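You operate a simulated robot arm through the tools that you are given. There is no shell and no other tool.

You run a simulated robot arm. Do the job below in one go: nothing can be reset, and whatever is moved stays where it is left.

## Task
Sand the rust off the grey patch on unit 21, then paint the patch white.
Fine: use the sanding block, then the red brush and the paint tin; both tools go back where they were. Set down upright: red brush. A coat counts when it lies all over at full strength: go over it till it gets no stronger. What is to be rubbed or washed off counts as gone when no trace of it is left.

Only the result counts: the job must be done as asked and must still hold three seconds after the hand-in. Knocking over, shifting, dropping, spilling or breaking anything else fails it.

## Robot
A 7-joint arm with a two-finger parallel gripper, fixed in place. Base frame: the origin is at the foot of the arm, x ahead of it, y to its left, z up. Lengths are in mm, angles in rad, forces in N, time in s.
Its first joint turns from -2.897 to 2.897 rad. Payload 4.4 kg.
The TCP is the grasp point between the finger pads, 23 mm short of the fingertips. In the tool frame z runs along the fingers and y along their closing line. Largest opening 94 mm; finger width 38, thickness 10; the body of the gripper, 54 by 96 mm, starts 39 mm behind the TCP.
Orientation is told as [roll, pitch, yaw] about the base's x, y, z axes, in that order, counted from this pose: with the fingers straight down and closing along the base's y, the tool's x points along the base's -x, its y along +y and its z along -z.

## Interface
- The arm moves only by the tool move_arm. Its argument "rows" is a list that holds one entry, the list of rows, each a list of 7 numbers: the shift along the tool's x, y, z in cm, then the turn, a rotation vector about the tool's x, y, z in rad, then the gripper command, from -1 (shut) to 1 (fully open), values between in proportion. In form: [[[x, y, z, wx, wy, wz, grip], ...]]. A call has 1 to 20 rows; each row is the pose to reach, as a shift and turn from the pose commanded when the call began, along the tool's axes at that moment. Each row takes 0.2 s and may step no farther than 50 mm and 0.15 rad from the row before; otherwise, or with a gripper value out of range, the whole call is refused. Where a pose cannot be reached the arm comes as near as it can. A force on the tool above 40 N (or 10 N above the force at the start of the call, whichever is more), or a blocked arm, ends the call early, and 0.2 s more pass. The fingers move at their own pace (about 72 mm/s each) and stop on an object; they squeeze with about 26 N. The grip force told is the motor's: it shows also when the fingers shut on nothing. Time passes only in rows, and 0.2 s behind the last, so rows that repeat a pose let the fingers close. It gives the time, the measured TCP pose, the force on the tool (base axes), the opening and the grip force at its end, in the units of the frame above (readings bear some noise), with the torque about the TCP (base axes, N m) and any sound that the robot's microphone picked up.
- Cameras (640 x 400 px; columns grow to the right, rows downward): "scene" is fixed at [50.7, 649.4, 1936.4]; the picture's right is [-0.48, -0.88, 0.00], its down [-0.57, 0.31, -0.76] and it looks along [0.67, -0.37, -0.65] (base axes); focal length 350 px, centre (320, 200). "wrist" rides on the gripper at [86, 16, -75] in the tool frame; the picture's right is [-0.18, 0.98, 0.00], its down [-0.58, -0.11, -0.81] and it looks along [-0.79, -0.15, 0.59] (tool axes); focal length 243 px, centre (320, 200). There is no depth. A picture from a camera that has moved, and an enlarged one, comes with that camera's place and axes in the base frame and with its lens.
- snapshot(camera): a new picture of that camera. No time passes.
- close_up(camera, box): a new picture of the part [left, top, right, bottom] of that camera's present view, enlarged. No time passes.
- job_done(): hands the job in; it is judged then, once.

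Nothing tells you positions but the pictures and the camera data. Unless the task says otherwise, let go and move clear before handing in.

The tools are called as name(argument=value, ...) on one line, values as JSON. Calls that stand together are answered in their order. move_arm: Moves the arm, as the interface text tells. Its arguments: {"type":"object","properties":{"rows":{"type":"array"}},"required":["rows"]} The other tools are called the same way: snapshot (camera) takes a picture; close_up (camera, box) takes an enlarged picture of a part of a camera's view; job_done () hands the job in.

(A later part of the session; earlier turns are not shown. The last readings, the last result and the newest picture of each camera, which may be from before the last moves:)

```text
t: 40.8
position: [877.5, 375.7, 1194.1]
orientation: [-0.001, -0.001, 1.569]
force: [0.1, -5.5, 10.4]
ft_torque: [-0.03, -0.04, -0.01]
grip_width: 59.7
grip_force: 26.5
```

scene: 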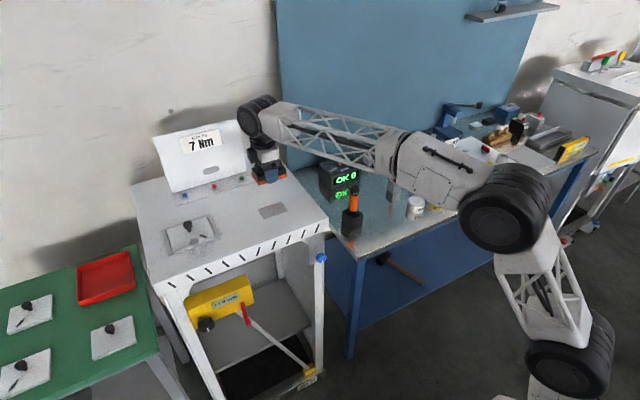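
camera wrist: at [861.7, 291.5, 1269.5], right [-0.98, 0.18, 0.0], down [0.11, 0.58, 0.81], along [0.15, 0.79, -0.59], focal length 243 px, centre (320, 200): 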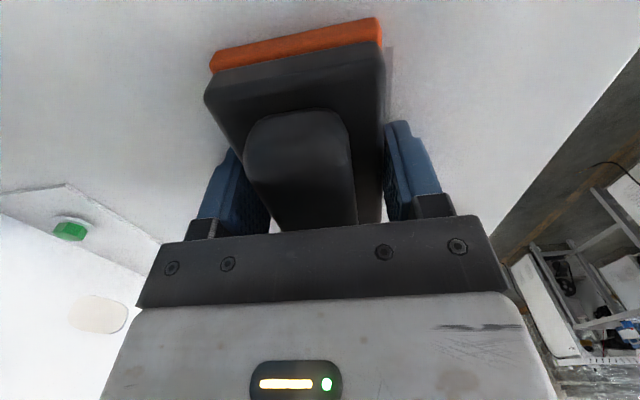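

Two full rubbing rounds were made with about 10 N. I'll lift and move back toward the robot to check the patch from both cameras.

move_arm(rows=[[[0, 0, -1, 0, 0, 0, -1], [0, 0, -4, 0, 0, 0, -1], [0, 2, -8, 0, 0, 0, -1], [1, 5, -12, 0, 0, 0, -1], [2, 8, -15, 0, 0, 0, -1], [3, 11, -18, 0, 0, 0, -1], [3, 11, -18, 0, 0, 0, -1]]])

close_up(camera="scene", box=[240, 190, 300, 230])

snapshot(camera="wrist")

snapshot(camera="scene")

```text
refused: row 4 steps farther than a row can; nothing moved
```

```text
10.00 times, centred on (270, 210) of scene
camera zoom: at [50.7, 649.4, 1936.4], right [-0.48, -0.88, 0.0], down [-0.57, 0.31, -0.76], along [0.67, -0.37, -0.65], focal length 3499 px, centre (820, 100)
```

zoom: 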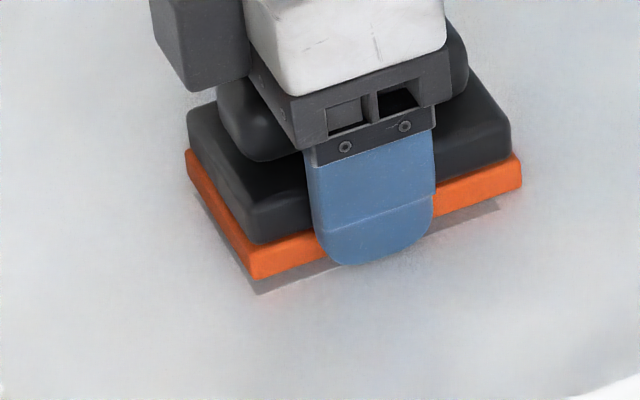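

```text
taken
camera wrist: at [861.4, 291.5, 1269.3], right [-0.98, 0.18, 0.0], down [0.11, 0.58, 0.81], along [0.15, 0.79, -0.59], focal length 243 px, centre (320, 200)
```

wrist: 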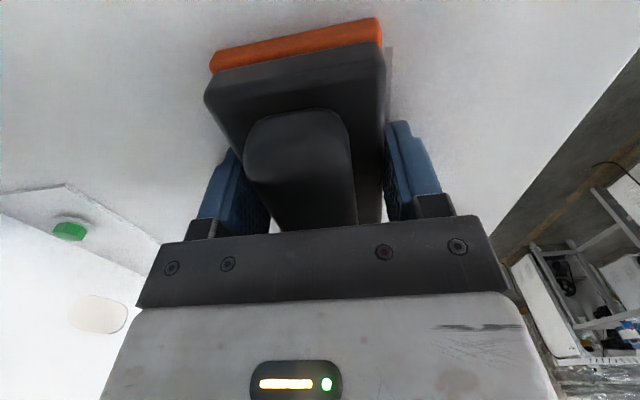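

```text
taken
```

scene: 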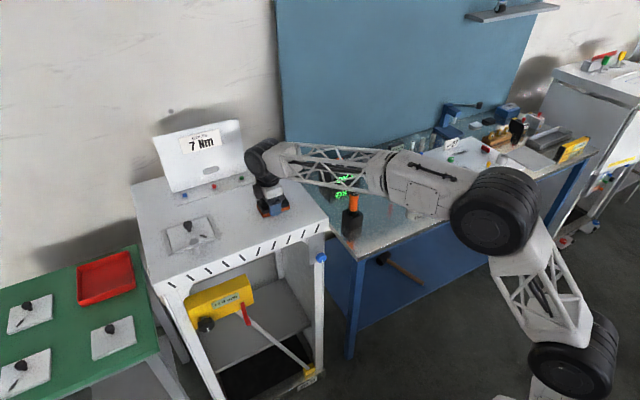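

That call was refused for too large a step; redoing the lift with smaller steps.

move_arm(rows=[[[0, 0, -1, 0, 0, 0, -1], [0, 0, -4, 0, 0, 0, -1], [1, 1, -7.5, 0, 0, 0, -1], [3, 2, -11, 0, 0, 0, -1], [6, 3, -13.5, 0, 0, 0, -1], [10, 4, -15, 0, 0, 0, -1], [14, 5, -16, 0, 0, 0, -1], [18, 6, -16, 0, 0, 0, -1], [22, 6, -16, 0, 0, 0, -1], [22, 6, -16, 0, 0, 0, -1]]])

close_up(camera="scene", box=[240, 190, 300, 230])

snapshot(camera="wrist")

```text
t: 43.0
position: [817.2, 156.2, 1352.4]
orientation: [0.003, 0.0, 1.571]
force: [-0.4, 0.5, -1.3]
ft_torque: [0.01, -0.03, -0.03]
grip_width: 59.4
grip_force: 26.0
```

```text
10.00 times, centred on (270, 210) of scene
camera zoom: at [50.7, 649.4, 1936.4], right [-0.48, -0.88, 0.0], down [-0.57, 0.31, -0.76], along [0.67, -0.37, -0.65], focal length 3499 px, centre (820, 100)
```

zoom: 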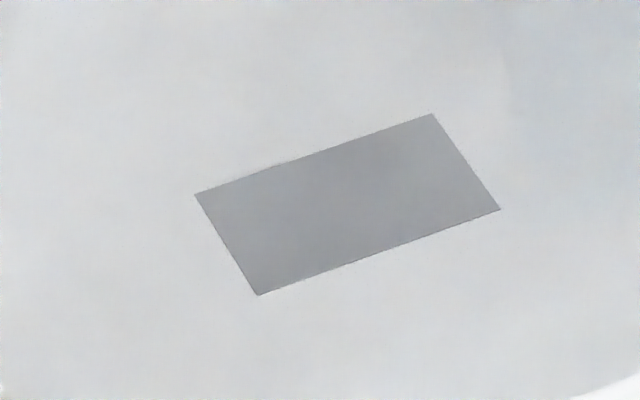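

```text
taken
camera wrist: at [801.1, 71.7, 1428.7], right [-0.98, 0.18, 0.0], down [0.11, 0.58, 0.81], along [0.15, 0.79, -0.59], focal length 243 px, centre (320, 200)
```

wrist: 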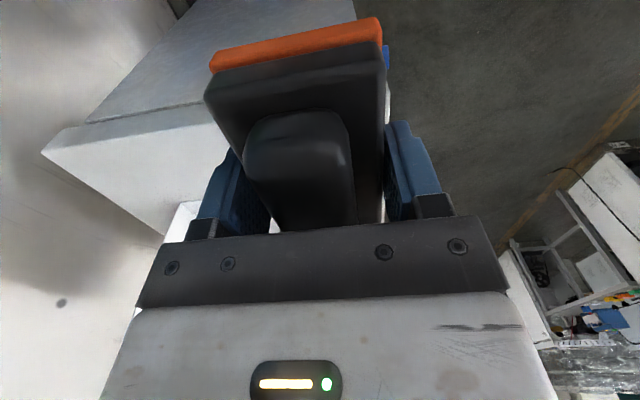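

The rust appears gone. I'll check at stronger magnification before returning the block.

close_up(camera="scene", box=[256, 200, 292, 222])

close_up(camera="scene", box=[274, 198, 294, 212])

```text
16.00 times, centred on (274, 211) of scene
camera zoom: at [50.7, 649.4, 1936.4], right [-0.48, -0.88, 0.0], down [-0.57, 0.31, -0.76], along [0.67, -0.37, -0.65], focal length 5598 px, centre (1056, 24)
```

zoom: 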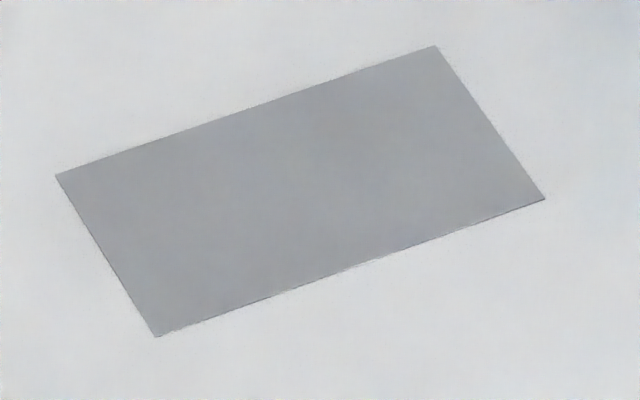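

```text
16.00 times, centred on (284, 205) of scene
camera zoom: at [50.7, 649.4, 1936.4], right [-0.48, -0.88, 0.0], down [-0.57, 0.31, -0.76], along [0.67, -0.37, -0.65], focal length 5598 px, centre (896, 120)
```

zoom: 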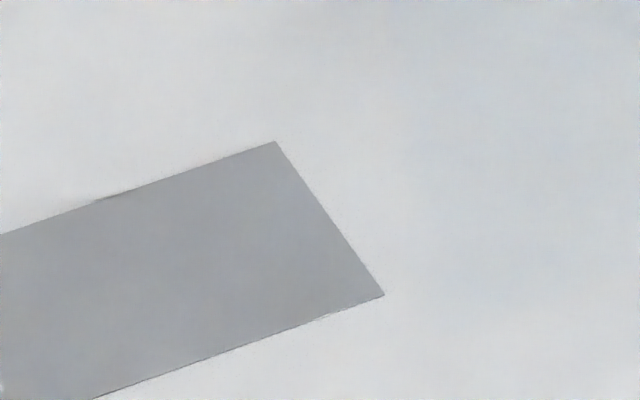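

It looks clean, but I'll do one more rubbing round for certainty since no trace may remain. Going back to the patch and touching down gently.

move_arm(rows=[[[-4, 0, 0, 0, 0, 0, -1], [-8, -1, 0, 0, 0, 0, -1], [-12, -2, 1, 0, 0, 0, -1], [-16, -4, 3, 0, 0, 0, -1], [-19, -5, 6, 0, 0, 0, -1], [-21, -6, 9, 0, 0, 0, -1], [-22, -6, 12, 0, 0, 0, -1], [-22, -6, 14.5, 0, 0, 0, -1], [-22, -6, 15.5, 0, 0, 0, -1], [-22, -6, 15.8, 0, 0, 0, -1], [-22, -6, 16, 0, 0, 0, -1], [-22, -6, 16, 0, 0, 0, -1]]])

move_arm(rows=[[[0, 0.6, 0, 0, 0, 0, -1], [0, 1.2, 0, 0, 0, 0, -1], [0.7, 1.2, 0, 0, 0, 0, -1], [1.4, 1.2, 0, 0, 0, 0, -1], [0.7, 1.2, 0, 0, 0, 0, -1], [0, 1.2, 0, 0, 0, 0, -1], [-0.7, 1.2, 0, 0, 0, 0, -1], [-1.2, 1.2, 0, 0, 0, 0, -1], [-1.2, 0.6, 0, 0, 0, 0, -1], [-1.2, 0, 0, 0, 0, 0, -1], [-1.2, -0.6, 0, 0, 0, 0, -1], [-1.2, -1.2, 0, 0, 0, 0, -1], [-0.6, -1.2, 0, 0, 0, 0, -1], [0, -1.2, 0, 0, 0, 0, -1], [0.7, -1.2, 0, 0, 0, 0, -1], [1.6, -1.2, 0, 0, 0, 0, -1], [1.6, -0.6, 0, 0, 0, 0, -1], [1.6, 0, 0, 0, 0, 0, -1], [0.7, 0, 0, 0, 0, 0, -1], [0, 0, 0, 0, 0, 0, -1]]])

move_arm(rows=[[[0, 0, -1, 0, 0, 0, -1], [0, 0, -4, 0, 0, 0, -1], [1, 1, -7.5, 0, 0, 0, -1], [3, 2, -11, 0, 0, 0, -1], [6, 3, -13.5, 0, 0, 0, -1], [10, 4, -15, 0, 0, 0, -1], [14, 5, -16, 0, 0, 0, -1], [18, 6, -16, 0, 0, 0, -1], [22, 6, -16, 0, 0, 0, -1], [22, 6, -16, 0, 0, 0, -1]]])

close_up(camera="scene", box=[256, 200, 292, 222])

```text
t: 45.6
position: [878.5, 375.5, 1193.9]
orientation: [-0.001, 0.0, 1.571]
force: [0.0, 0.9, -0.6]
ft_torque: [0.04, -0.03, -0.01]
grip_width: 59.4
grip_force: 25.9
```

```text
t: 49.8
position: [878.5, 376.2, 1195.4]
orientation: [-0.002, -0.001, 1.569]
force: [-0.1, 0.5, -1.5]
ft_torque: [-0.01, -0.01, -0.05]
grip_width: 59.6
grip_force: 26.0
```

```text
t: 52.0
position: [819.2, 155.3, 1354.0]
orientation: [-0.001, -0.002, 1.57]
force: [0.9, 0.4, -2.4]
ft_torque: [0.01, 0.02, 0.02]
grip_width: 59.9
grip_force: 25.3
```

```text
16.00 times, centred on (274, 211) of scene
camera zoom: at [50.7, 649.4, 1936.4], right [-0.48, -0.88, 0.0], down [-0.57, 0.31, -0.76], along [0.67, -0.37, -0.65], focal length 5598 px, centre (1056, 24)
```

zoom: 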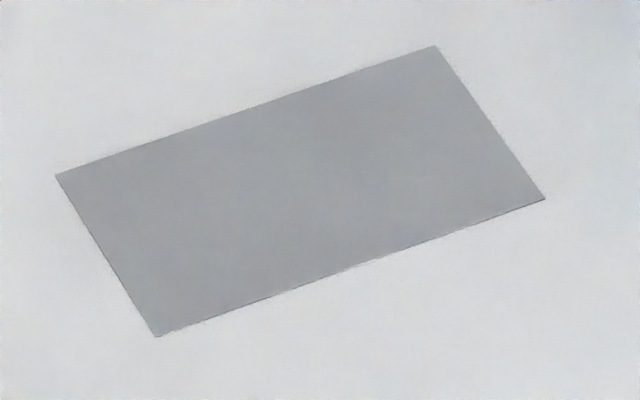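

The patch is spotless. Now I carry the block back to exactly where it was picked up and stop about 2 cm above the bench.

move_arm(rows=[[[4, -0.7, 0, 0, 0, 0, -1], [8.4, -1.4, 0, 0, 0, 0, -1], [12.8, -2.1, 0, 0, 0, 0, -1], [17.2, -2.8, 0, 0, 0, 0, -1], [21.6, -3.5, 1, 0, 0, 0, -1], [25.5, -4.2, 3, 0, 0, 0, -1], [28, -4.6, 6, 0, 0, 0, -1], [28.89, -4.75, 10, 0, 0, 0, -1], [28.89, -4.75, 14.5, 0, 0, 0, -1], [28.89, -4.75, 19, 0, 0, 0, -1], [28.89, -4.75, 23.5, 0, 0, 0, -1], [28.89, -4.75, 28, 0, 0, 0, -1], [28.89, -4.75, 32, 0, 0, 0, -1], [28.89, -4.75, 36, 0, 0, 0, -1], [28.89, -4.75, 39, 0, 0, 0, -1], [28.89, -4.75, 41, 0, 0, 0, -1], [28.89, -4.75, 41, 0, 0, 0, -1]]])

close_up(camera="scene", box=[350, 160, 430, 240])

```text
t: 55.6
position: [867.8, -132.2, 943.6]
orientation: [0.0, -0.002, 1.57]
force: [-0.4, -0.2, -2.5]
ft_torque: [0.0, -0.02, -0.02]
grip_width: 59.8
grip_force: 25.7
```

```text
5.00 times, centred on (390, 200) of scene
camera zoom: at [50.7, 649.4, 1936.4], right [-0.48, -0.88, 0.0], down [-0.57, 0.31, -0.76], along [0.67, -0.37, -0.65], focal length 1750 px, centre (-30, 200)
```

zoom: 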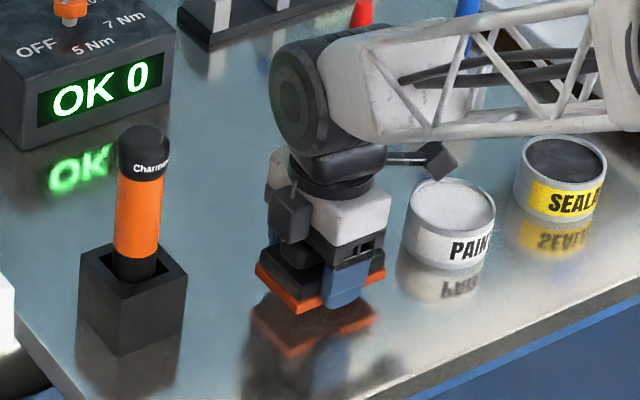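

Lowering the last couple of centimetres onto the bench.

move_arm(rows=[[[0, 0, 0.8, 0, 0, 0, -1], [0, 0, 1.4, 0, 0, 0, -1], [0, 0, 1.7, 0, 0, 0, -1], [0, 0, 1.9, 0, 0, 0, -1], [0, 0, 2.0, 0, 0, 0, -1], [0, 0, 2.0, 0, 0, 0, -1]]])

```text
t: 57.0
position: [866.5, -132.5, 924.2]
orientation: [0.0, 0.0, 1.572]
force: [-0.6, -0.7, -1.8]
ft_torque: [0.02, 0.01, 0.02]
grip_width: 59.9
grip_force: 25.4
```

move_arm(rows=[[[0, 0, 0.1, 0, 0, 0, -1], [0, 0, 0.2, 0, 0, 0, -1], [0, 0, 0.25, 0, 0, 0, -1]]])

```text
t: 57.8
position: [866.7, -134.1, 924.6]
orientation: [-0.002, 0.001, 1.571]
force: [2.6, 7.3, 23.3]
ft_torque: [0.08, 0.37, -0.38]
grip_width: 60.1
grip_force: 26.1
```

Contact with the bench at 23 N. I ease off a little, open the fingers and rise straight up.

move_arm(rows=[[[0, 0, -0.15, 0, 0, 0, -1], [0, 0, -0.15, 0, 0, 0, 0.5], [0, 0, -0.15, 0, 0, 0, 0.9], [0, 0, -0.15, 0, 0, 0, 0.9], [0, 0, -0.15, 0, 0, 0, 0.9], [0, 0, -2, 0, 0, 0, 0.9], [0, 0, -6, 0, 0, 0, 0.9], [0, 0, -10.5, 0, 0, 0, 0.9], [0, 0, -15, 0, 0, 0, 0.9], [0, 0, -19.5, 0, 0, 0, 0.9], [0, 0, -24, 0, 0, 0, 0.9], [0, 0, -24, 0, 0, 0, 0.9]]])

close_up(camera="scene", box=[330, 140, 450, 250])

snapshot(camera="scene")

```text
t: 60.4
position: [868.9, -133.1, 1161.7]
orientation: [0.003, 0.0, 1.57]
force: [-0.2, 0.9, -0.8]
ft_torque: [0.0, -0.03, 0.02]
grip_width: 89.2
grip_force: 0.0
```

```text
3.64 times, centred on (390, 195) of scene
camera zoom: at [50.7, 649.4, 1936.4], right [-0.48, -0.88, 0.0], down [-0.57, 0.31, -0.76], along [0.67, -0.37, -0.65], focal length 1272 px, centre (66, 218)
```

zoom: 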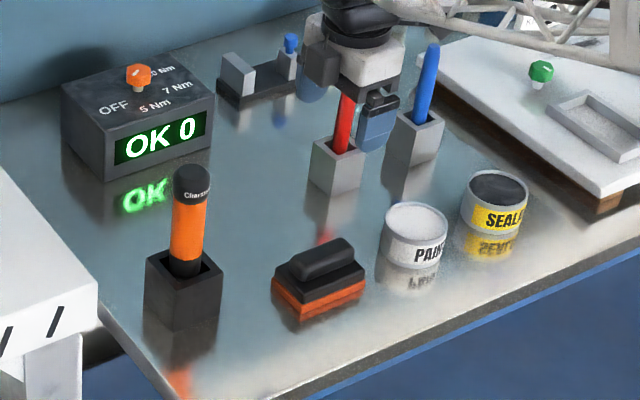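

```text
taken
```

scene: 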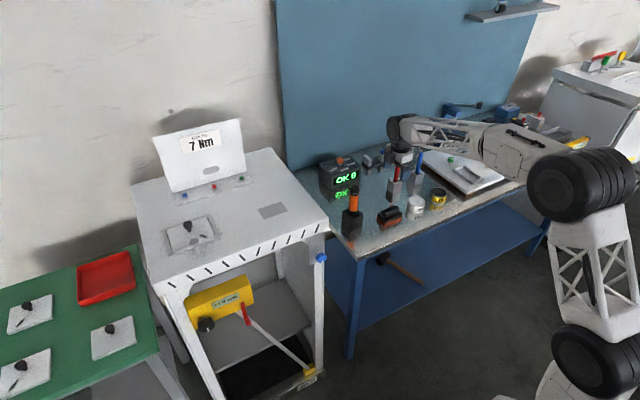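

The sanding block sits back in its original place. Next I'll turn the gripper back to yaw 0 and check whether the arm can reach above the red brush pointing straight down.

move_arm(rows=[[[0, 0, -2, 0, 0, 0.14, 0.9], [1, -1, -4, 0, 0, 0.28, 0.9], [2.5, -2.5, -4, 0, 0, 0.42, 0.9], [4, -4, -4, 0, 0, 0.56, 0.9], [5.5, -5.5, -4, 0, 0, 0.7, 0.9], [7, -7, -4, 0, 0, 0.84, 0.9], [8.5, -8.5, -4, 0, 0, 0.98, 0.9], [10, -10, -4, 0, 0, 1.12, 0.9], [11.5, -11.5, -4, 0, 0, 1.26, 0.9], [13, -13, -4, 0, 0, 1.4, 0.9], [14.6, -14, -4, 0, 0, 1.5, 0.9], [14.6, -15.1, -4, 0, 0, 1.5708, 0.9], [14.6, -15.1, -4, 0, 0, 1.5708, 0.9], [14.6, -15.1, -4, 0, 0, 1.5708, 0.9]]])

snapshot(camera="wrist")

snapshot(camera="scene")

```text
t: 63.4
position: [1019.7, -279.2, 1202.6]
orientation: [0.0, 0.001, 0.0]
force: [0.3, -0.3, -0.1]
ft_torque: [0.0, 0.01, -0.02]
grip_width: 89.1
grip_force: 0.0
```

```text
taken
camera wrist: at [931.6, -262.0, 1277.2], right [0.18, 0.98, 0.0], down [0.58, -0.11, 0.81], along [0.79, -0.15, -0.59], focal length 243 px, centre (320, 200)
```

wrist: 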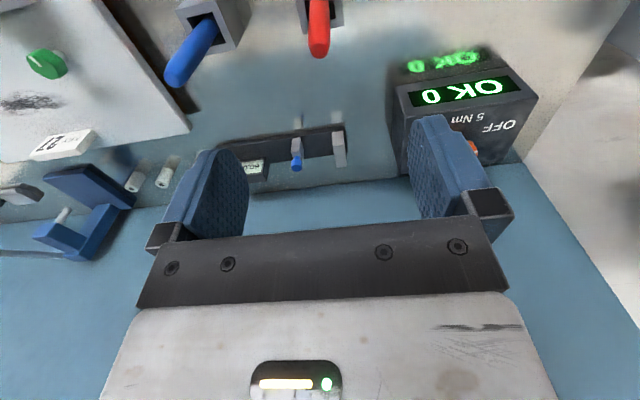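

```text
taken
```

scene: 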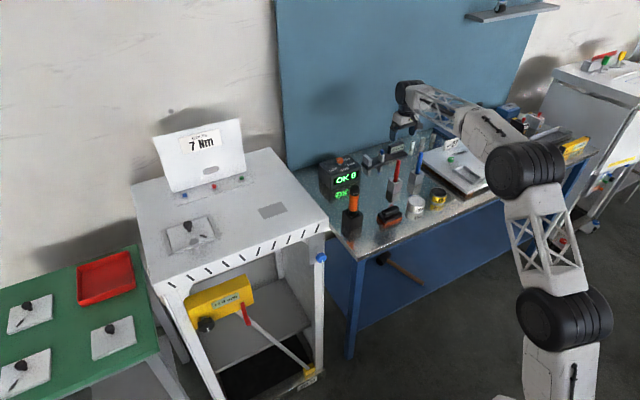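

Straight down works at this height. Zooming on the red brush to get its exact position.

close_up(camera="wrist", box=[260, 0, 380, 75])

```text
5.33 times, centred on (320, 38) of wrist
camera zoom: at [931.6, -262.0, 1277.2], right [0.18, 0.98, 0.0], down [0.58, -0.11, 0.81], along [0.79, -0.15, -0.59], focal length 1294 px, centre (320, 1067)
```

zoom: 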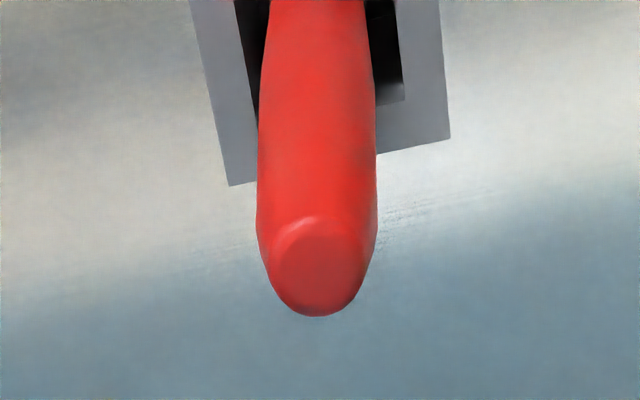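

The brush handle is ~18 mm thick, standing at about (1017, -279) with its tip near z 1060–1069, right below the gripper. Descending to just above it to verify reach.

move_arm(rows=[[[0, 0, 3, 0, 0, 0, 0.9], [0, 0, 6, 0, 0, 0, 0.9], [0, 0, 9, 0, 0, 0, 0.9], [0, 0, 9.5, 0, 0, 0, 0.9], [0, 0, 9.5, 0, 0, 0, 0.9]]])

snapshot(camera="wrist")

close_up(camera="scene", box=[350, 120, 450, 200])

```text
t: 64.6
position: [1017.2, -278.7, 1107.8]
orientation: [0.0, 0.001, -0.001]
force: [-0.1, 0.1, -0.5]
ft_torque: [-0.05, -0.02, -0.01]
grip_width: 89.3
grip_force: 0.1
```

```text
taken
camera wrist: at [929.6, -260.7, 1182.6], right [0.18, 0.98, 0.0], down [0.58, -0.11, 0.81], along [0.79, -0.15, -0.59], focal length 243 px, centre (320, 200)
```

wrist: 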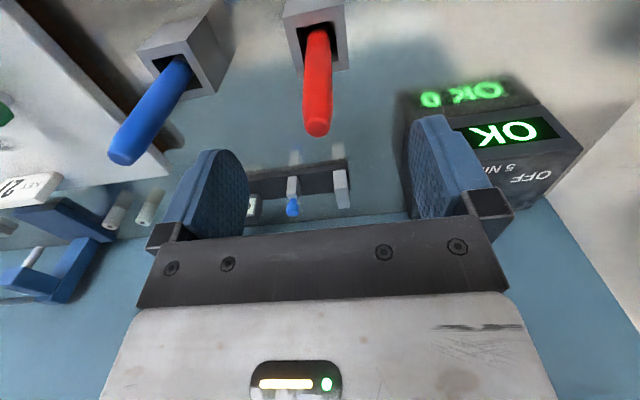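

```text
5.00 times, centred on (400, 160) of scene
camera zoom: at [50.7, 649.4, 1936.4], right [-0.48, -0.88, 0.0], down [-0.57, 0.31, -0.76], along [0.67, -0.37, -0.65], focal length 1750 px, centre (-80, 400)
```

zoom: 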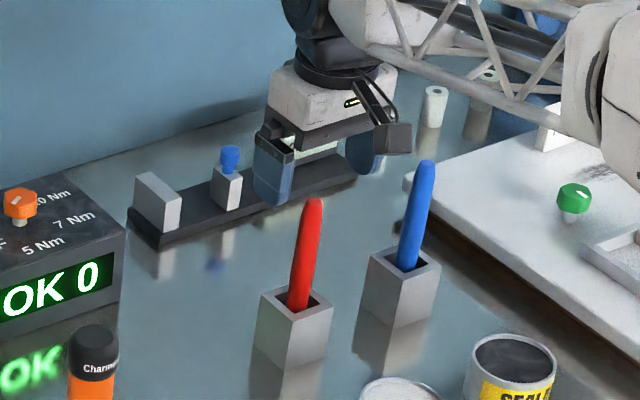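

The tip is at about (1015, -280, 1066), nicely between the fingers. Descending to the grasp height.

move_arm(rows=[[[0.1, -0.05, 2, 0, 0, 0, 0.9], [0.1, -0.05, 4, 0, 0, 0, 0.9], [0.1, -0.05, 5.5, 0, 0, 0, 0.9], [0.1, -0.05, 6.6, 0, 0, 0, 0.9], [0.1, -0.05, 6.6, 0, 0, 0, 0.9]]])

snapshot(camera="wrist")

close_up(camera="scene", box=[350, 120, 450, 200])

```text
t: 65.8
position: [1015.3, -279.5, 1041.3]
orientation: [-0.001, -0.001, -0.003]
force: [0.5, 0.3, -0.6]
ft_torque: [0.01, 0.0, -0.02]
grip_width: 89.4
grip_force: 0.0
```

```text
taken
camera wrist: at [928.8, -261.6, 1115.9], right [0.18, 0.98, 0.0], down [0.58, -0.11, 0.81], along [0.79, -0.15, -0.59], focal length 243 px, centre (320, 200)
```

wrist: 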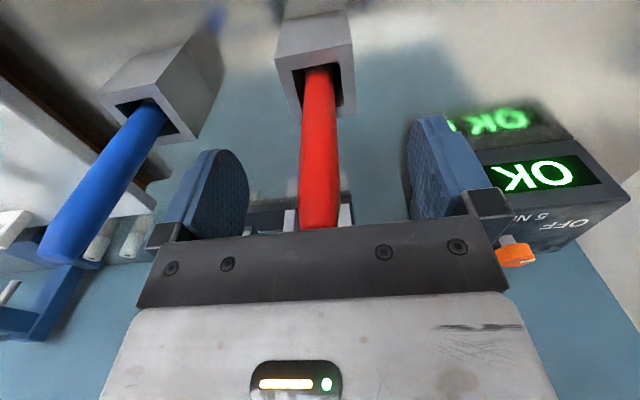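

```text
5.00 times, centred on (400, 160) of scene
camera zoom: at [50.7, 649.4, 1936.4], right [-0.48, -0.88, 0.0], down [-0.57, 0.31, -0.76], along [0.67, -0.37, -0.65], focal length 1750 px, centre (-80, 400)
```

zoom: 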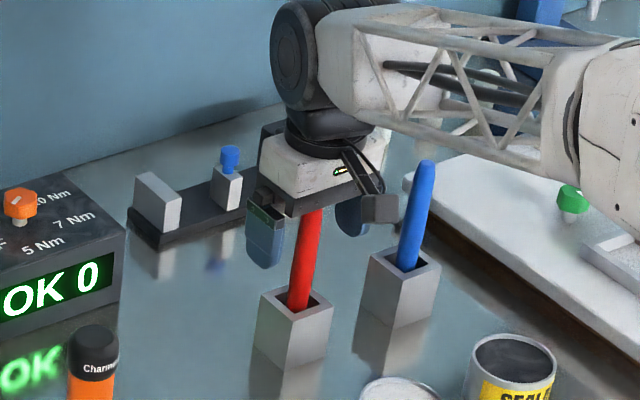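

Good alignment. Closing on the handle.

move_arm(rows=[[[0, 0, 0, 0, 0, 0, 0.3], [0, 0, 0, 0, 0, 0, -0.2], [0, 0, 0, 0, 0, 0, -0.5], [0, 0, 0, 0, 0, 0, -0.6], [0, 0, 0, 0, 0, 0, -0.8], [0, 0, 0, 0, 0, 0, -1], [0, 0, 0, 0, 0, 0, -1], [0, 0, 0, 0, 0, 0, -1]]])

snapshot(camera="wrist")

close_up(camera="scene", box=[350, 120, 450, 200])

```text
t: 67.6
position: [1016.4, -280.2, 1040.6]
orientation: [-0.001, 0.001, 0.0]
force: [-0.2, -0.1, -0.1]
ft_torque: [0.01, -0.03, 0.0]
grip_width: 20.0
grip_force: 26.1
```

```text
taken
camera wrist: at [928.8, -261.6, 1116.0], right [0.18, 0.98, 0.0], down [0.58, -0.11, 0.81], along [0.79, -0.15, -0.59], focal length 243 px, centre (320, 200)
```

wrist: 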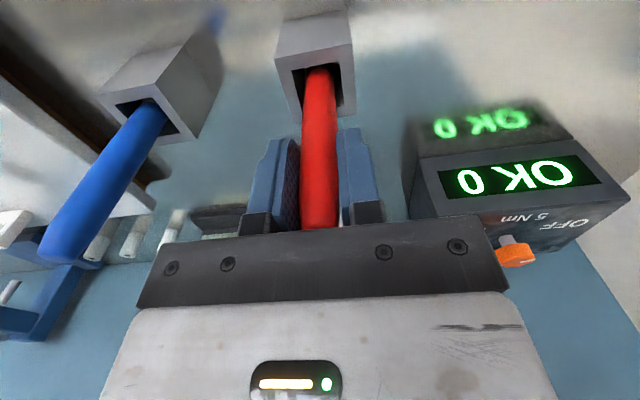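

```text
5.00 times, centred on (400, 160) of scene
camera zoom: at [50.7, 649.4, 1936.4], right [-0.48, -0.88, 0.0], down [-0.57, 0.31, -0.76], along [0.67, -0.37, -0.65], focal length 1750 px, centre (-80, 400)
```

zoom: 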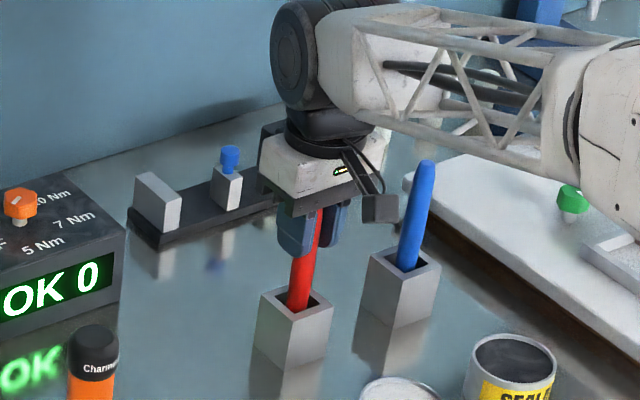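

The handle is gripped (20 mm). Lifting the brush straight out of its holder.

move_arm(rows=[[[0, 0, -1, 0, 0, 0, -1], [0, 0, -2.5, 0, 0, 0, -1], [0, 0, -4.5, 0, 0, 0, -1], [0, 0, -6.5, 0, 0, 0, -1], [0, 0, -9, 0, 0, 0, -1], [0, 0, -12, 0, 0, 0, -1], [0, 0, -15, 0, 0, 0, -1], [0, 0, -17, 0, 0, 0, -1], [0, 0, -17, 0, 0, 0, -1]]])

snapshot(camera="wrist")

close_up(camera="scene", box=[340, 90, 470, 200])

```text
t: 69.6
position: [1016.4, -278.5, 1211.0]
orientation: [0.0, 0.001, 0.001]
force: [0.0, 0.2, -0.8]
ft_torque: [-0.01, 0.03, 0.0]
grip_width: 20.0
grip_force: 25.5
```

```text
taken
camera wrist: at [929.3, -261.0, 1285.6], right [0.18, 0.98, 0.0], down [0.58, -0.11, 0.81], along [0.79, -0.15, -0.59], focal length 243 px, centre (320, 200)
```

wrist: 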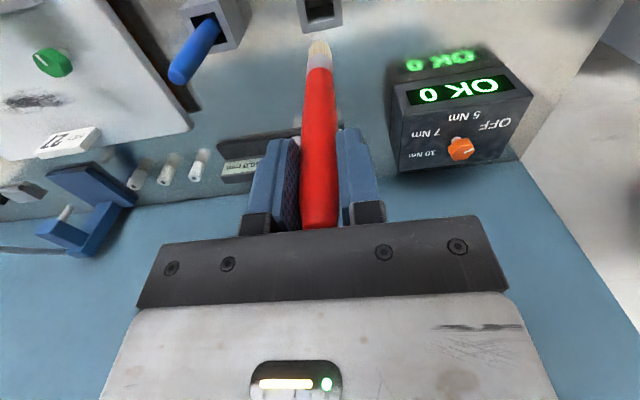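

```text
3.64 times, centred on (405, 145) of scene
camera zoom: at [50.7, 649.4, 1936.4], right [-0.48, -0.88, 0.0], down [-0.57, 0.31, -0.76], along [0.67, -0.37, -0.65], focal length 1272 px, centre (11, 400)
```

zoom: 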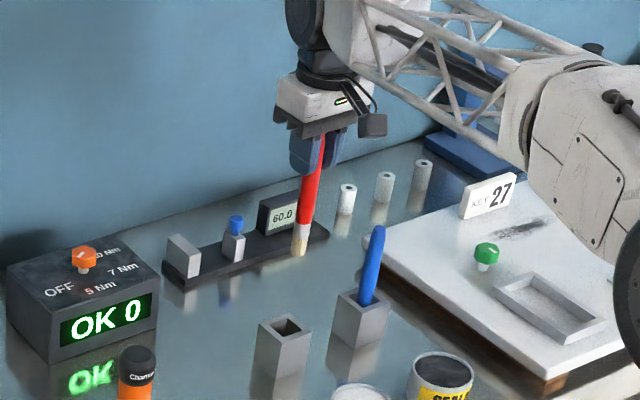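

The brush is out and hangs straight. Zooming to measure where the bristle tip is relative to the TCP.

close_up(camera="wrist", box=[270, 20, 370, 100])

close_up(camera="scene", box=[410, 120, 440, 165])

```text
5.00 times, centred on (320, 60) of wrist
camera zoom: at [929.3, -261.0, 1285.6], right [0.18, 0.98, 0.0], down [0.58, -0.11, 0.81], along [0.79, -0.15, -0.59], focal length 1213 px, centre (320, 900)
```

zoom: 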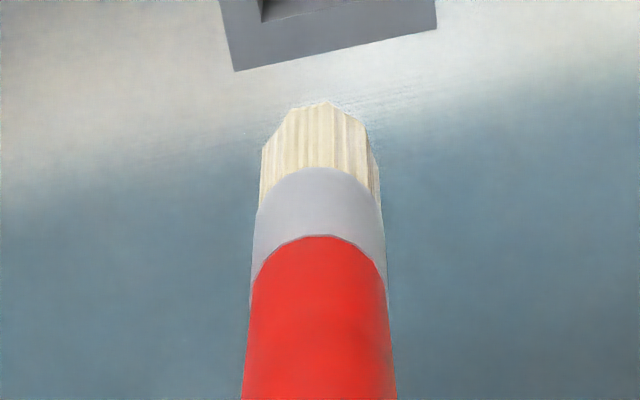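

```text
8.89 times, centred on (425, 142) of scene
camera zoom: at [50.7, 649.4, 1936.4], right [-0.48, -0.88, 0.0], down [-0.57, 0.31, -0.76], along [0.67, -0.37, -0.65], focal length 3110 px, centre (-613, 711)
```

zoom: 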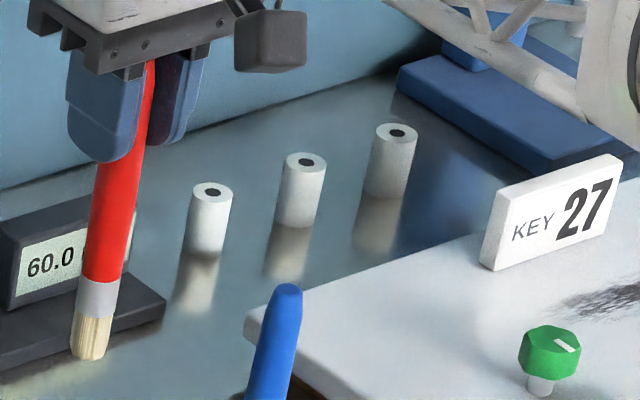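

The bristles are a ~20 mm round cluster, ending roughly 132–145 mm below the TCP. Moving back toward the robot to hover over the paint tin.

move_arm(rows=[[[3, 0, 0, 0, 0, 0, -1], [7, 0, 0, 0, 0, 0, -1], [11, 0, 1, 0, 0, 0, -1], [14, 0, 3, 0, 0, 0, -1], [14.9, 0, 5.5, 0, 0, 0, -1], [14.9, 0, 8, 0, 0, 0, -1], [14.9, 0, 8, 0, 0, 0, -1]]])

snapshot(camera="wrist")

close_up(camera="wrist", box=[250, 0, 400, 94])

close_up(camera="scene", box=[370, 150, 470, 230])

```text
t: 71.2
position: [868.1, -279.0, 1131.7]
orientation: [-0.001, -0.001, 0.0]
force: [0.9, 0.1, -0.5]
ft_torque: [-0.02, 0.0, 0.0]
grip_width: 19.8
grip_force: 26.1
```

```text
taken
camera wrist: at [780.6, -261.1, 1205.9], right [0.18, 0.98, 0.0], down [0.58, -0.11, 0.81], along [0.79, -0.15, -0.59], focal length 243 px, centre (320, 200)
```

wrist: 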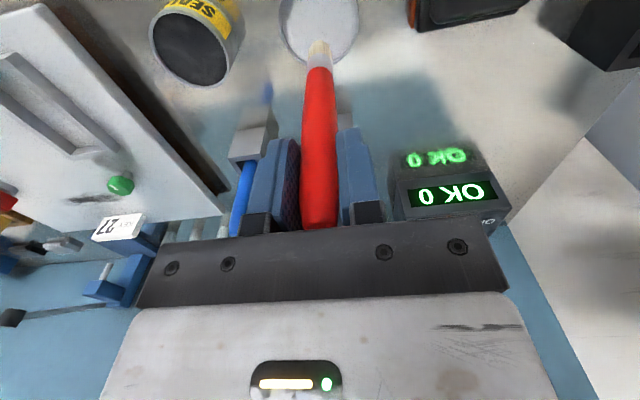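

```text
4.26 times, centred on (325, 47) of wrist
camera zoom: at [780.6, -261.1, 1205.9], right [0.18, 0.98, 0.0], down [0.58, -0.11, 0.81], along [0.79, -0.15, -0.59], focal length 1032 px, centre (299, 851)
```

zoom: 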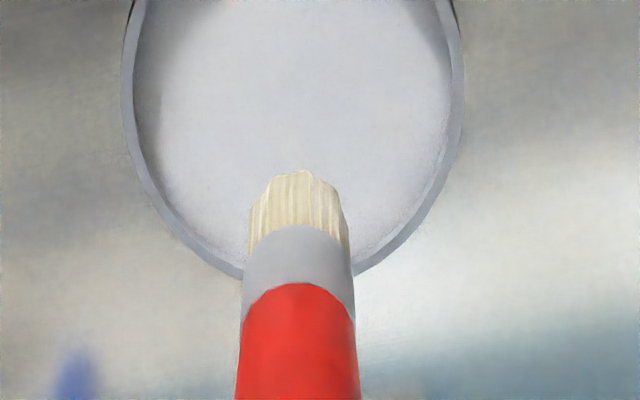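

```text
5.00 times, centred on (420, 190) of scene
camera zoom: at [50.7, 649.4, 1936.4], right [-0.48, -0.88, 0.0], down [-0.57, 0.31, -0.76], along [0.67, -0.37, -0.65], focal length 1750 px, centre (-180, 250)
```

zoom: 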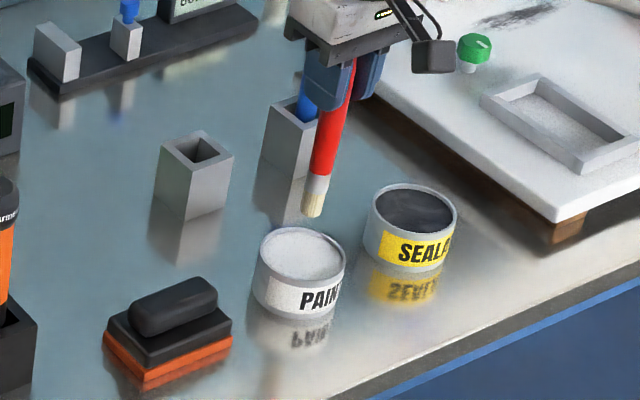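

The tin centre is at about (866, -280), right beneath the brush. Lowering the bristles into the paint step by step.

move_arm(rows=[[[0.12, -0.08, 2, 0, 0, 0, -1], [0.12, -0.08, 4, 0, 0, 0, -1], [0.12, -0.08, 5.5, 0, 0, 0, -1], [0.12, -0.08, 5.5, 0, 0, 0, -1]]])

close_up(camera="wrist", box=[250, 0, 400, 110])

close_up(camera="scene", box=[390, 180, 450, 225])

```text
t: 72.2
position: [865.4, -279.1, 1077.6]
orientation: [-0.002, -0.003, 0.002]
force: [1.2, 3.0, 23.4]
ft_torque: [0.45, -0.04, -0.03]
grip_width: 20.5
grip_force: 25.7
```

```text
3.64 times, centred on (325, 55) of wrist
camera zoom: at [779.3, -261.6, 1152.7], right [0.18, 0.98, 0.0], down [0.58, -0.11, 0.81], along [0.79, -0.15, -0.59], focal length 882 px, centre (302, 727)
```

zoom: 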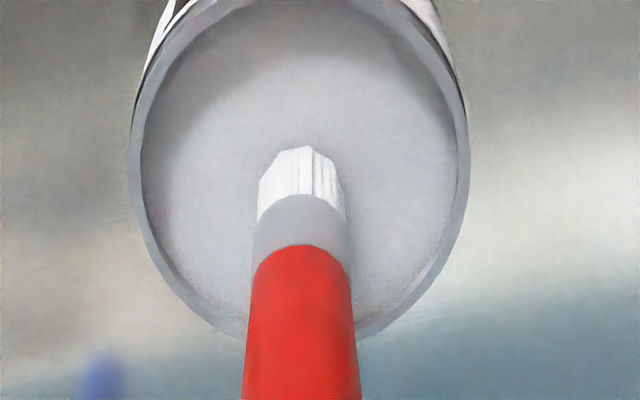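

```text
8.89 times, centred on (420, 202) of scene
camera zoom: at [50.7, 649.4, 1936.4], right [-0.48, -0.88, 0.0], down [-0.57, 0.31, -0.76], along [0.67, -0.37, -0.65], focal length 3110 px, centre (-569, 178)
```

zoom: 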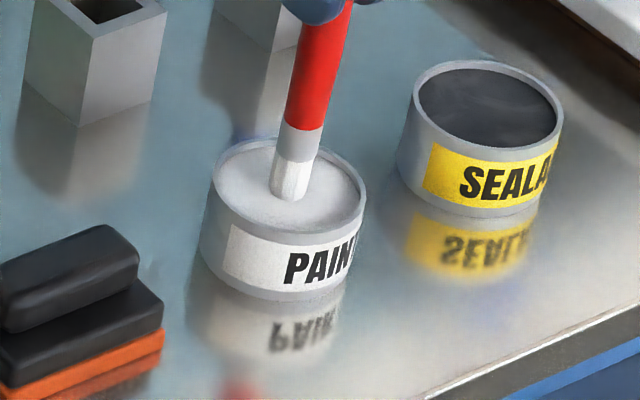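

The bristles touched the paint and turned white. Lifting out gently straight up and checking the brush.

move_arm(rows=[[[0, 0, -0.5, 0, 0, 0, -1], [0, 0, -1.5, 0, 0, 0, -1], [0, 0, -4, 0, 0, 0, -1], [0, 0, -8, 0, 0, 0, -1], [0, 0, -12, 0, 0, 0, -1], [0, 0, -12, 0, 0, 0, -1]]])

close_up(camera="wrist", box=[250, 0, 400, 110])

close_up(camera="scene", box=[390, 140, 470, 230])

snapshot(camera="wrist")

```text
t: 73.6
position: [865.0, -280.2, 1195.0]
orientation: [0.0, -0.001, 0.0]
force: [0.8, -0.4, -0.5]
ft_torque: [0.02, -0.01, -0.04]
grip_width: 19.8
grip_force: 26.1
```

```text
3.64 times, centred on (325, 55) of wrist
camera zoom: at [778.0, -262.1, 1270.7], right [0.18, 0.98, 0.0], down [0.58, -0.11, 0.81], along [0.79, -0.15, -0.59], focal length 882 px, centre (302, 727)
```

zoom: 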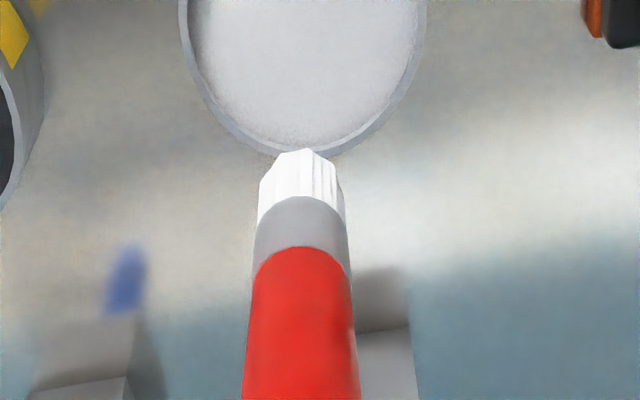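

```text
4.44 times, centred on (430, 185) of scene
camera zoom: at [50.7, 649.4, 1936.4], right [-0.48, -0.88, 0.0], down [-0.57, 0.31, -0.76], along [0.67, -0.37, -0.65], focal length 1555 px, centre (-169, 267)
```

zoom: 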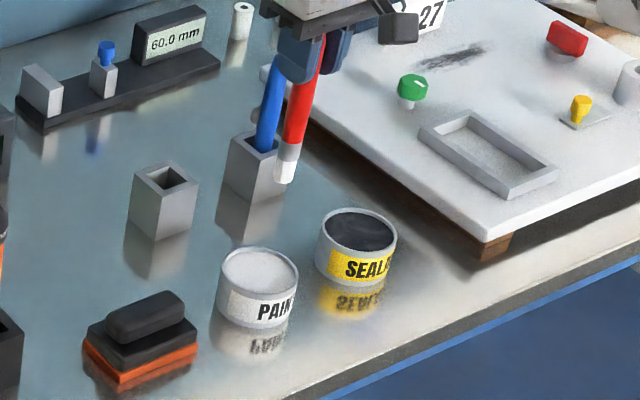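

```text
taken
camera wrist: at [778.0, -262.1, 1270.7], right [0.18, 0.98, 0.0], down [0.58, -0.11, 0.81], along [0.79, -0.15, -0.59], focal length 243 px, centre (320, 200)
```

wrist: 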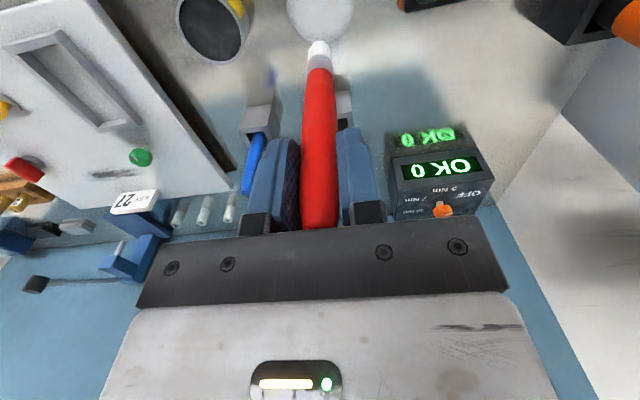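

The brush is loaded with white paint and the tin hasn't moved. Carrying the brush high over to above the patch.

move_arm(rows=[[[0, 0, -4, 0, 0, 0, -1], [0, 1, -8.5, 0, 0, 0, -1], [0, 3, -12.5, 0, 0, 0, -1], [0, 6.5, -15, 0, 0, 0, -1], [0, 11, -15.5, 0, 0, 0, -1], [-0.1, 15.5, -15.5, 0, 0, 0, -1], [-0.2, 20, -15.5, 0, 0, 0, -1], [-0.3, 24.5, -15.5, 0, 0, 0, -1], [-0.4, 29, -15.5, 0, 0, 0, -1], [-0.5, 33.5, -15.5, 0, 0, 0, -1], [-0.6, 38, -15.5, 0, 0, 0, -1], [-0.7, 42.5, -15.5, 0, 0, 0, -1], [-0.8, 47, -15.5, 0, 0, 0, -1], [-0.9, 51.5, -15.5, 0, 0, 0, -1], [-1.0, 56, -15.5, 0, 0, 0, -1], [-1.1, 60.5, -15.5, 0, 0, 0, -1], [-1.2, 63.5, -15.5, 0, 0, 0, -1], [-1.27, 65.6, -15.5, 0, 0, 0, -1], [-1.27, 65.6, -15.5, 0, 0, 0, -1]]])

snapshot(camera="wrist")

close_up(camera="wrist", box=[250, 0, 400, 110])

close_up(camera="scene", box=[220, 130, 320, 230])

```text
t: 77.6
position: [879.1, 378.7, 1349.9]
orientation: [0.0, 0.001, 0.001]
force: [0.2, -0.5, -1.1]
ft_torque: [0.0, 0.0, -0.03]
grip_width: 19.9
grip_force: 26.2
```

```text
taken
camera wrist: at [792.6, 396.7, 1425.5], right [0.18, 0.98, 0.0], down [0.58, -0.11, 0.81], along [0.79, -0.15, -0.59], focal length 243 px, centre (320, 200)
```

wrist: 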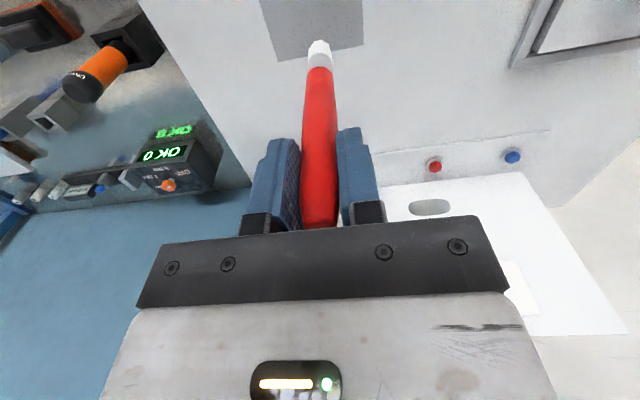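

```text
3.64 times, centred on (325, 55) of wrist
camera zoom: at [792.6, 396.7, 1425.5], right [0.18, 0.98, 0.0], down [0.58, -0.11, 0.81], along [0.79, -0.15, -0.59], focal length 882 px, centre (302, 727)
```

zoom: 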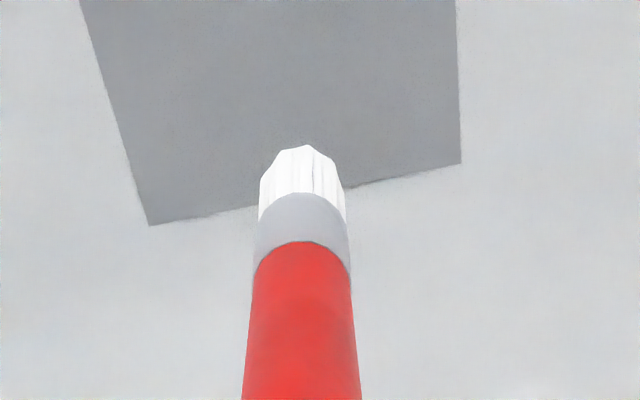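

```text
4.00 times, centred on (270, 180) of scene
camera zoom: at [50.7, 649.4, 1936.4], right [-0.48, -0.88, 0.0], down [-0.57, 0.31, -0.76], along [0.67, -0.37, -0.65], focal length 1400 px, centre (520, 280)
```

zoom: 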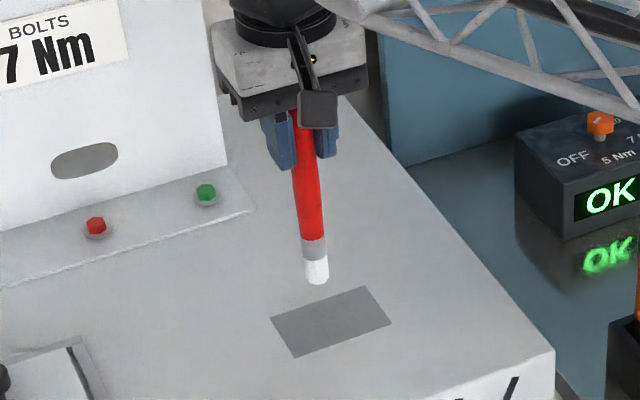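

The brush hovers above the patch. Lowering near to the surface, then feeling for contact in small steps.

move_arm(rows=[[[0, 0, 2, 0, 0, 0, -1], [0, 0, 3.4, 0, 0, 0, -1], [0, 0, 3.4, 0, 0, 0, -1]]])

close_up(camera="scene", box=[240, 180, 300, 230])

```text
t: 78.4
position: [879.5, 377.0, 1316.0]
orientation: [0.0, -0.002, 0.0]
force: [0.0, 1.1, -0.5]
ft_torque: [-0.01, 0.02, 0.05]
grip_width: 19.9
grip_force: 25.6
```

```text
8.00 times, centred on (270, 205) of scene
camera zoom: at [50.7, 649.4, 1936.4], right [-0.48, -0.88, 0.0], down [-0.57, 0.31, -0.76], along [0.67, -0.37, -0.65], focal length 2799 px, centre (720, 160)
```

zoom: 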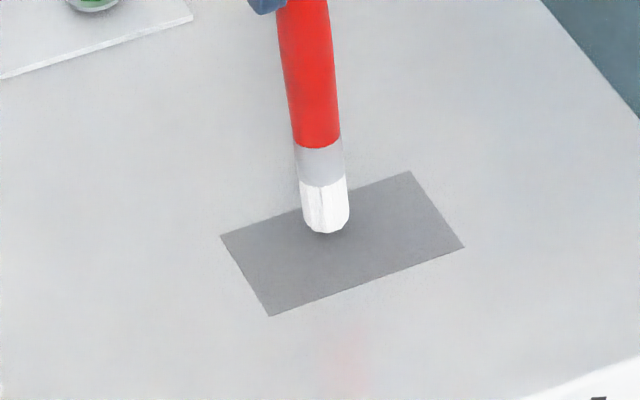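

About 12 mm to go. Lowering in small steps.

move_arm(rows=[[[0, 0, 0.3, 0, 0, 0, -1], [0, 0, 0.6, 0, 0, 0, -1], [0, 0, 0.8, 0, 0, 0, -1], [0, 0, 0.8, 0, 0, 0, -1]]])

close_up(camera="scene", box=[240, 180, 300, 230])

```text
t: 79.4
position: [878.7, 375.1, 1310.8]
orientation: [0.001, -0.001, -0.001]
force: [1.5, 3.8, 22.1]
ft_torque: [0.49, -0.29, -0.06]
grip_width: 19.9
grip_force: 25.9
```

```text
8.00 times, centred on (270, 205) of scene
camera zoom: at [50.7, 649.4, 1936.4], right [-0.48, -0.88, 0.0], down [-0.57, 0.31, -0.76], along [0.67, -0.37, -0.65], focal length 2799 px, centre (720, 160)
```

zoom: 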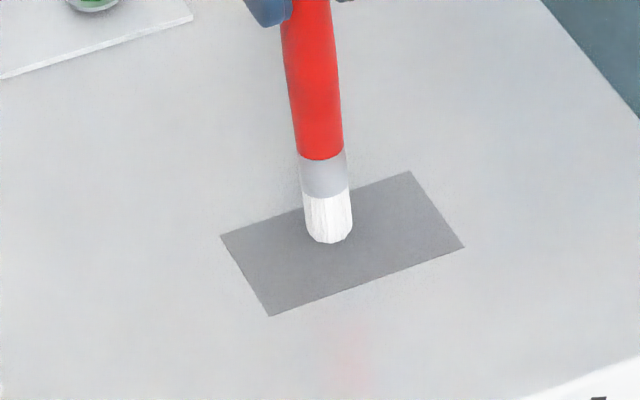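

Contact found (22 N at commanded z 1307.9). I ease off to a light pressure and make a first stroke along y to see how paint lays down.

move_arm(rows=[[[0, 0, -0.17, 0, 0, 0, -1], [0, 0, -0.17, 0, 0, 0, -1]]])

move_arm(rows=[[[0, 0.8, 0, 0, 0, 0, -1], [0, 1.6, 0, 0, 0, 0, -1], [0, 2.4, 0, 0, 0, 0, -1], [0, 3, 0, 0, 0, 0, -1], [0, 2.4, 0, 0, 0, 0, -1], [0, 1.6, 0, 0, 0, 0, -1], [0, 0.8, 0, 0, 0, 0, -1], [0, 0, 0, 0, 0, 0, -1], [0, -0.8, 0, 0, 0, 0, -1], [0, -1.6, 0, 0, 0, 0, -1], [0, -2.4, 0, 0, 0, 0, -1], [0, -3, 0, 0, 0, 0, -1]]])

close_up(camera="scene", box=[240, 180, 300, 230])

```text
t: 80.0
position: [879.2, 377.1, 1310.2]
orientation: [0.0, 0.0, 0.0]
force: [1.7, 2.8, 18.8]
ft_torque: [0.37, -0.14, -0.03]
grip_width: 20.0
grip_force: 25.9
```

```text
t: 82.6
position: [879.1, 345.0, 1309.6]
orientation: [-0.001, 0.001, 0.0]
force: [-0.4, 2.0, 5.6]
ft_torque: [0.33, 0.03, 0.01]
grip_width: 19.9
grip_force: 26.0
```

```text
8.00 times, centred on (270, 205) of scene
camera zoom: at [50.7, 649.4, 1936.4], right [-0.48, -0.88, 0.0], down [-0.57, 0.31, -0.76], along [0.67, -0.37, -0.65], focal length 2799 px, centre (720, 160)
```

zoom: 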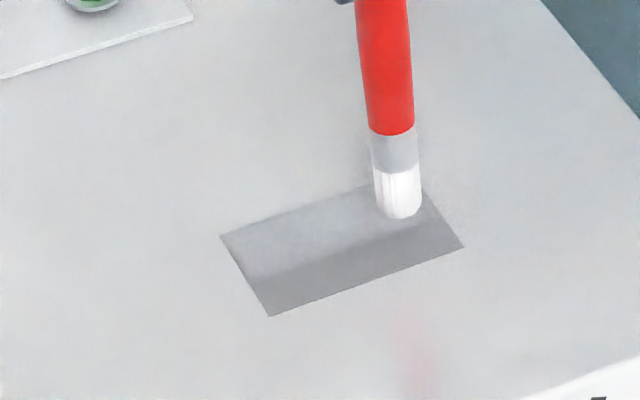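

A lighter band appears where the brush passed, so paint builds up gradually. Continuing with a raster of three lines across the whole patch.

move_arm(rows=[[[0, 1.2, 0, 0, 0, 0, -1], [0, 2.4, 0, 0, 0, 0, -1], [0, 3.6, 0, 0, 0, 0, -1], [0, 4.8, 0, 0, 0, 0, -1], [0, 6.0, 0, 0, 0, 0, -1], [0, 6.6, 0, 0, 0, 0, -1], [1, 6.6, 0, 0, 0, 0, -1], [1, 5.4, 0, 0, 0, 0, -1], [1, 4.2, 0, 0, 0, 0, -1], [1, 3.0, 0, 0, 0, 0, -1], [1, 1.8, 0, 0, 0, 0, -1], [1, 0.6, 0, 0, 0, 0, -1], [1, -0.4, 0, 0, 0, 0, -1], [2, -0.4, 0, 0, 0, 0, -1], [2, 0.8, 0, 0, 0, 0, -1], [2, 2.0, 0, 0, 0, 0, -1], [2, 3.2, 0, 0, 0, 0, -1], [2, 4.4, 0, 0, 0, 0, -1], [2, 5.6, 0, 0, 0, 0, -1], [2, 6.6, 0, 0, 0, 0, -1]]])

close_up(camera="scene", box=[240, 180, 300, 230])

snapshot(camera="wrist")

```text
t: 86.8
position: [858.5, 411.9, 1310.6]
orientation: [-0.002, 0.0, 0.0]
force: [0.0, -1.1, 2.6]
ft_torque: [-0.16, 0.01, 0.03]
grip_width: 19.9
grip_force: 26.1
```

```text
8.00 times, centred on (270, 205) of scene
camera zoom: at [50.7, 649.4, 1936.4], right [-0.48, -0.88, 0.0], down [-0.57, 0.31, -0.76], along [0.67, -0.37, -0.65], focal length 2799 px, centre (720, 160)
```

zoom: 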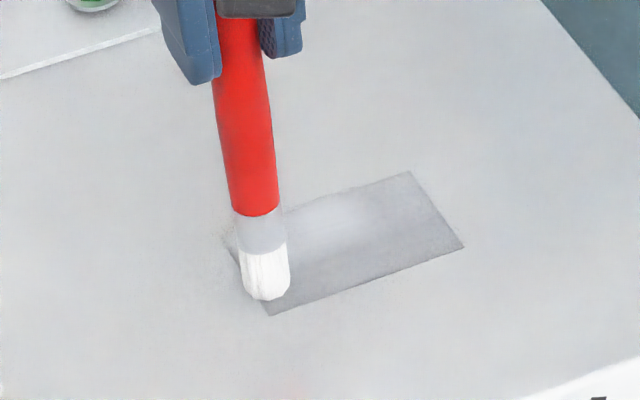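

```text
taken
camera wrist: at [772.4, 429.7, 1385.2], right [0.18, 0.98, 0.0], down [0.58, -0.11, 0.81], along [0.79, -0.15, -0.59], focal length 243 px, centre (320, 200)
```

wrist: 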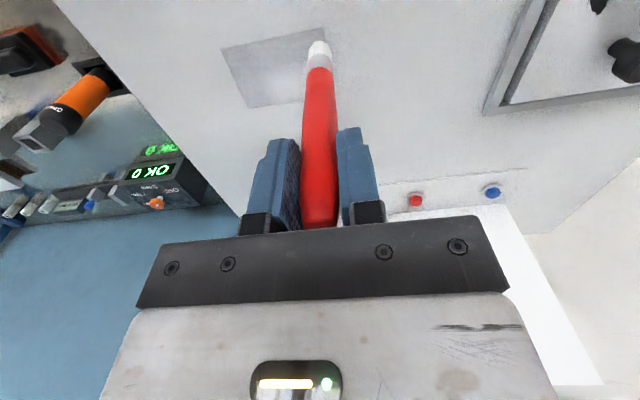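

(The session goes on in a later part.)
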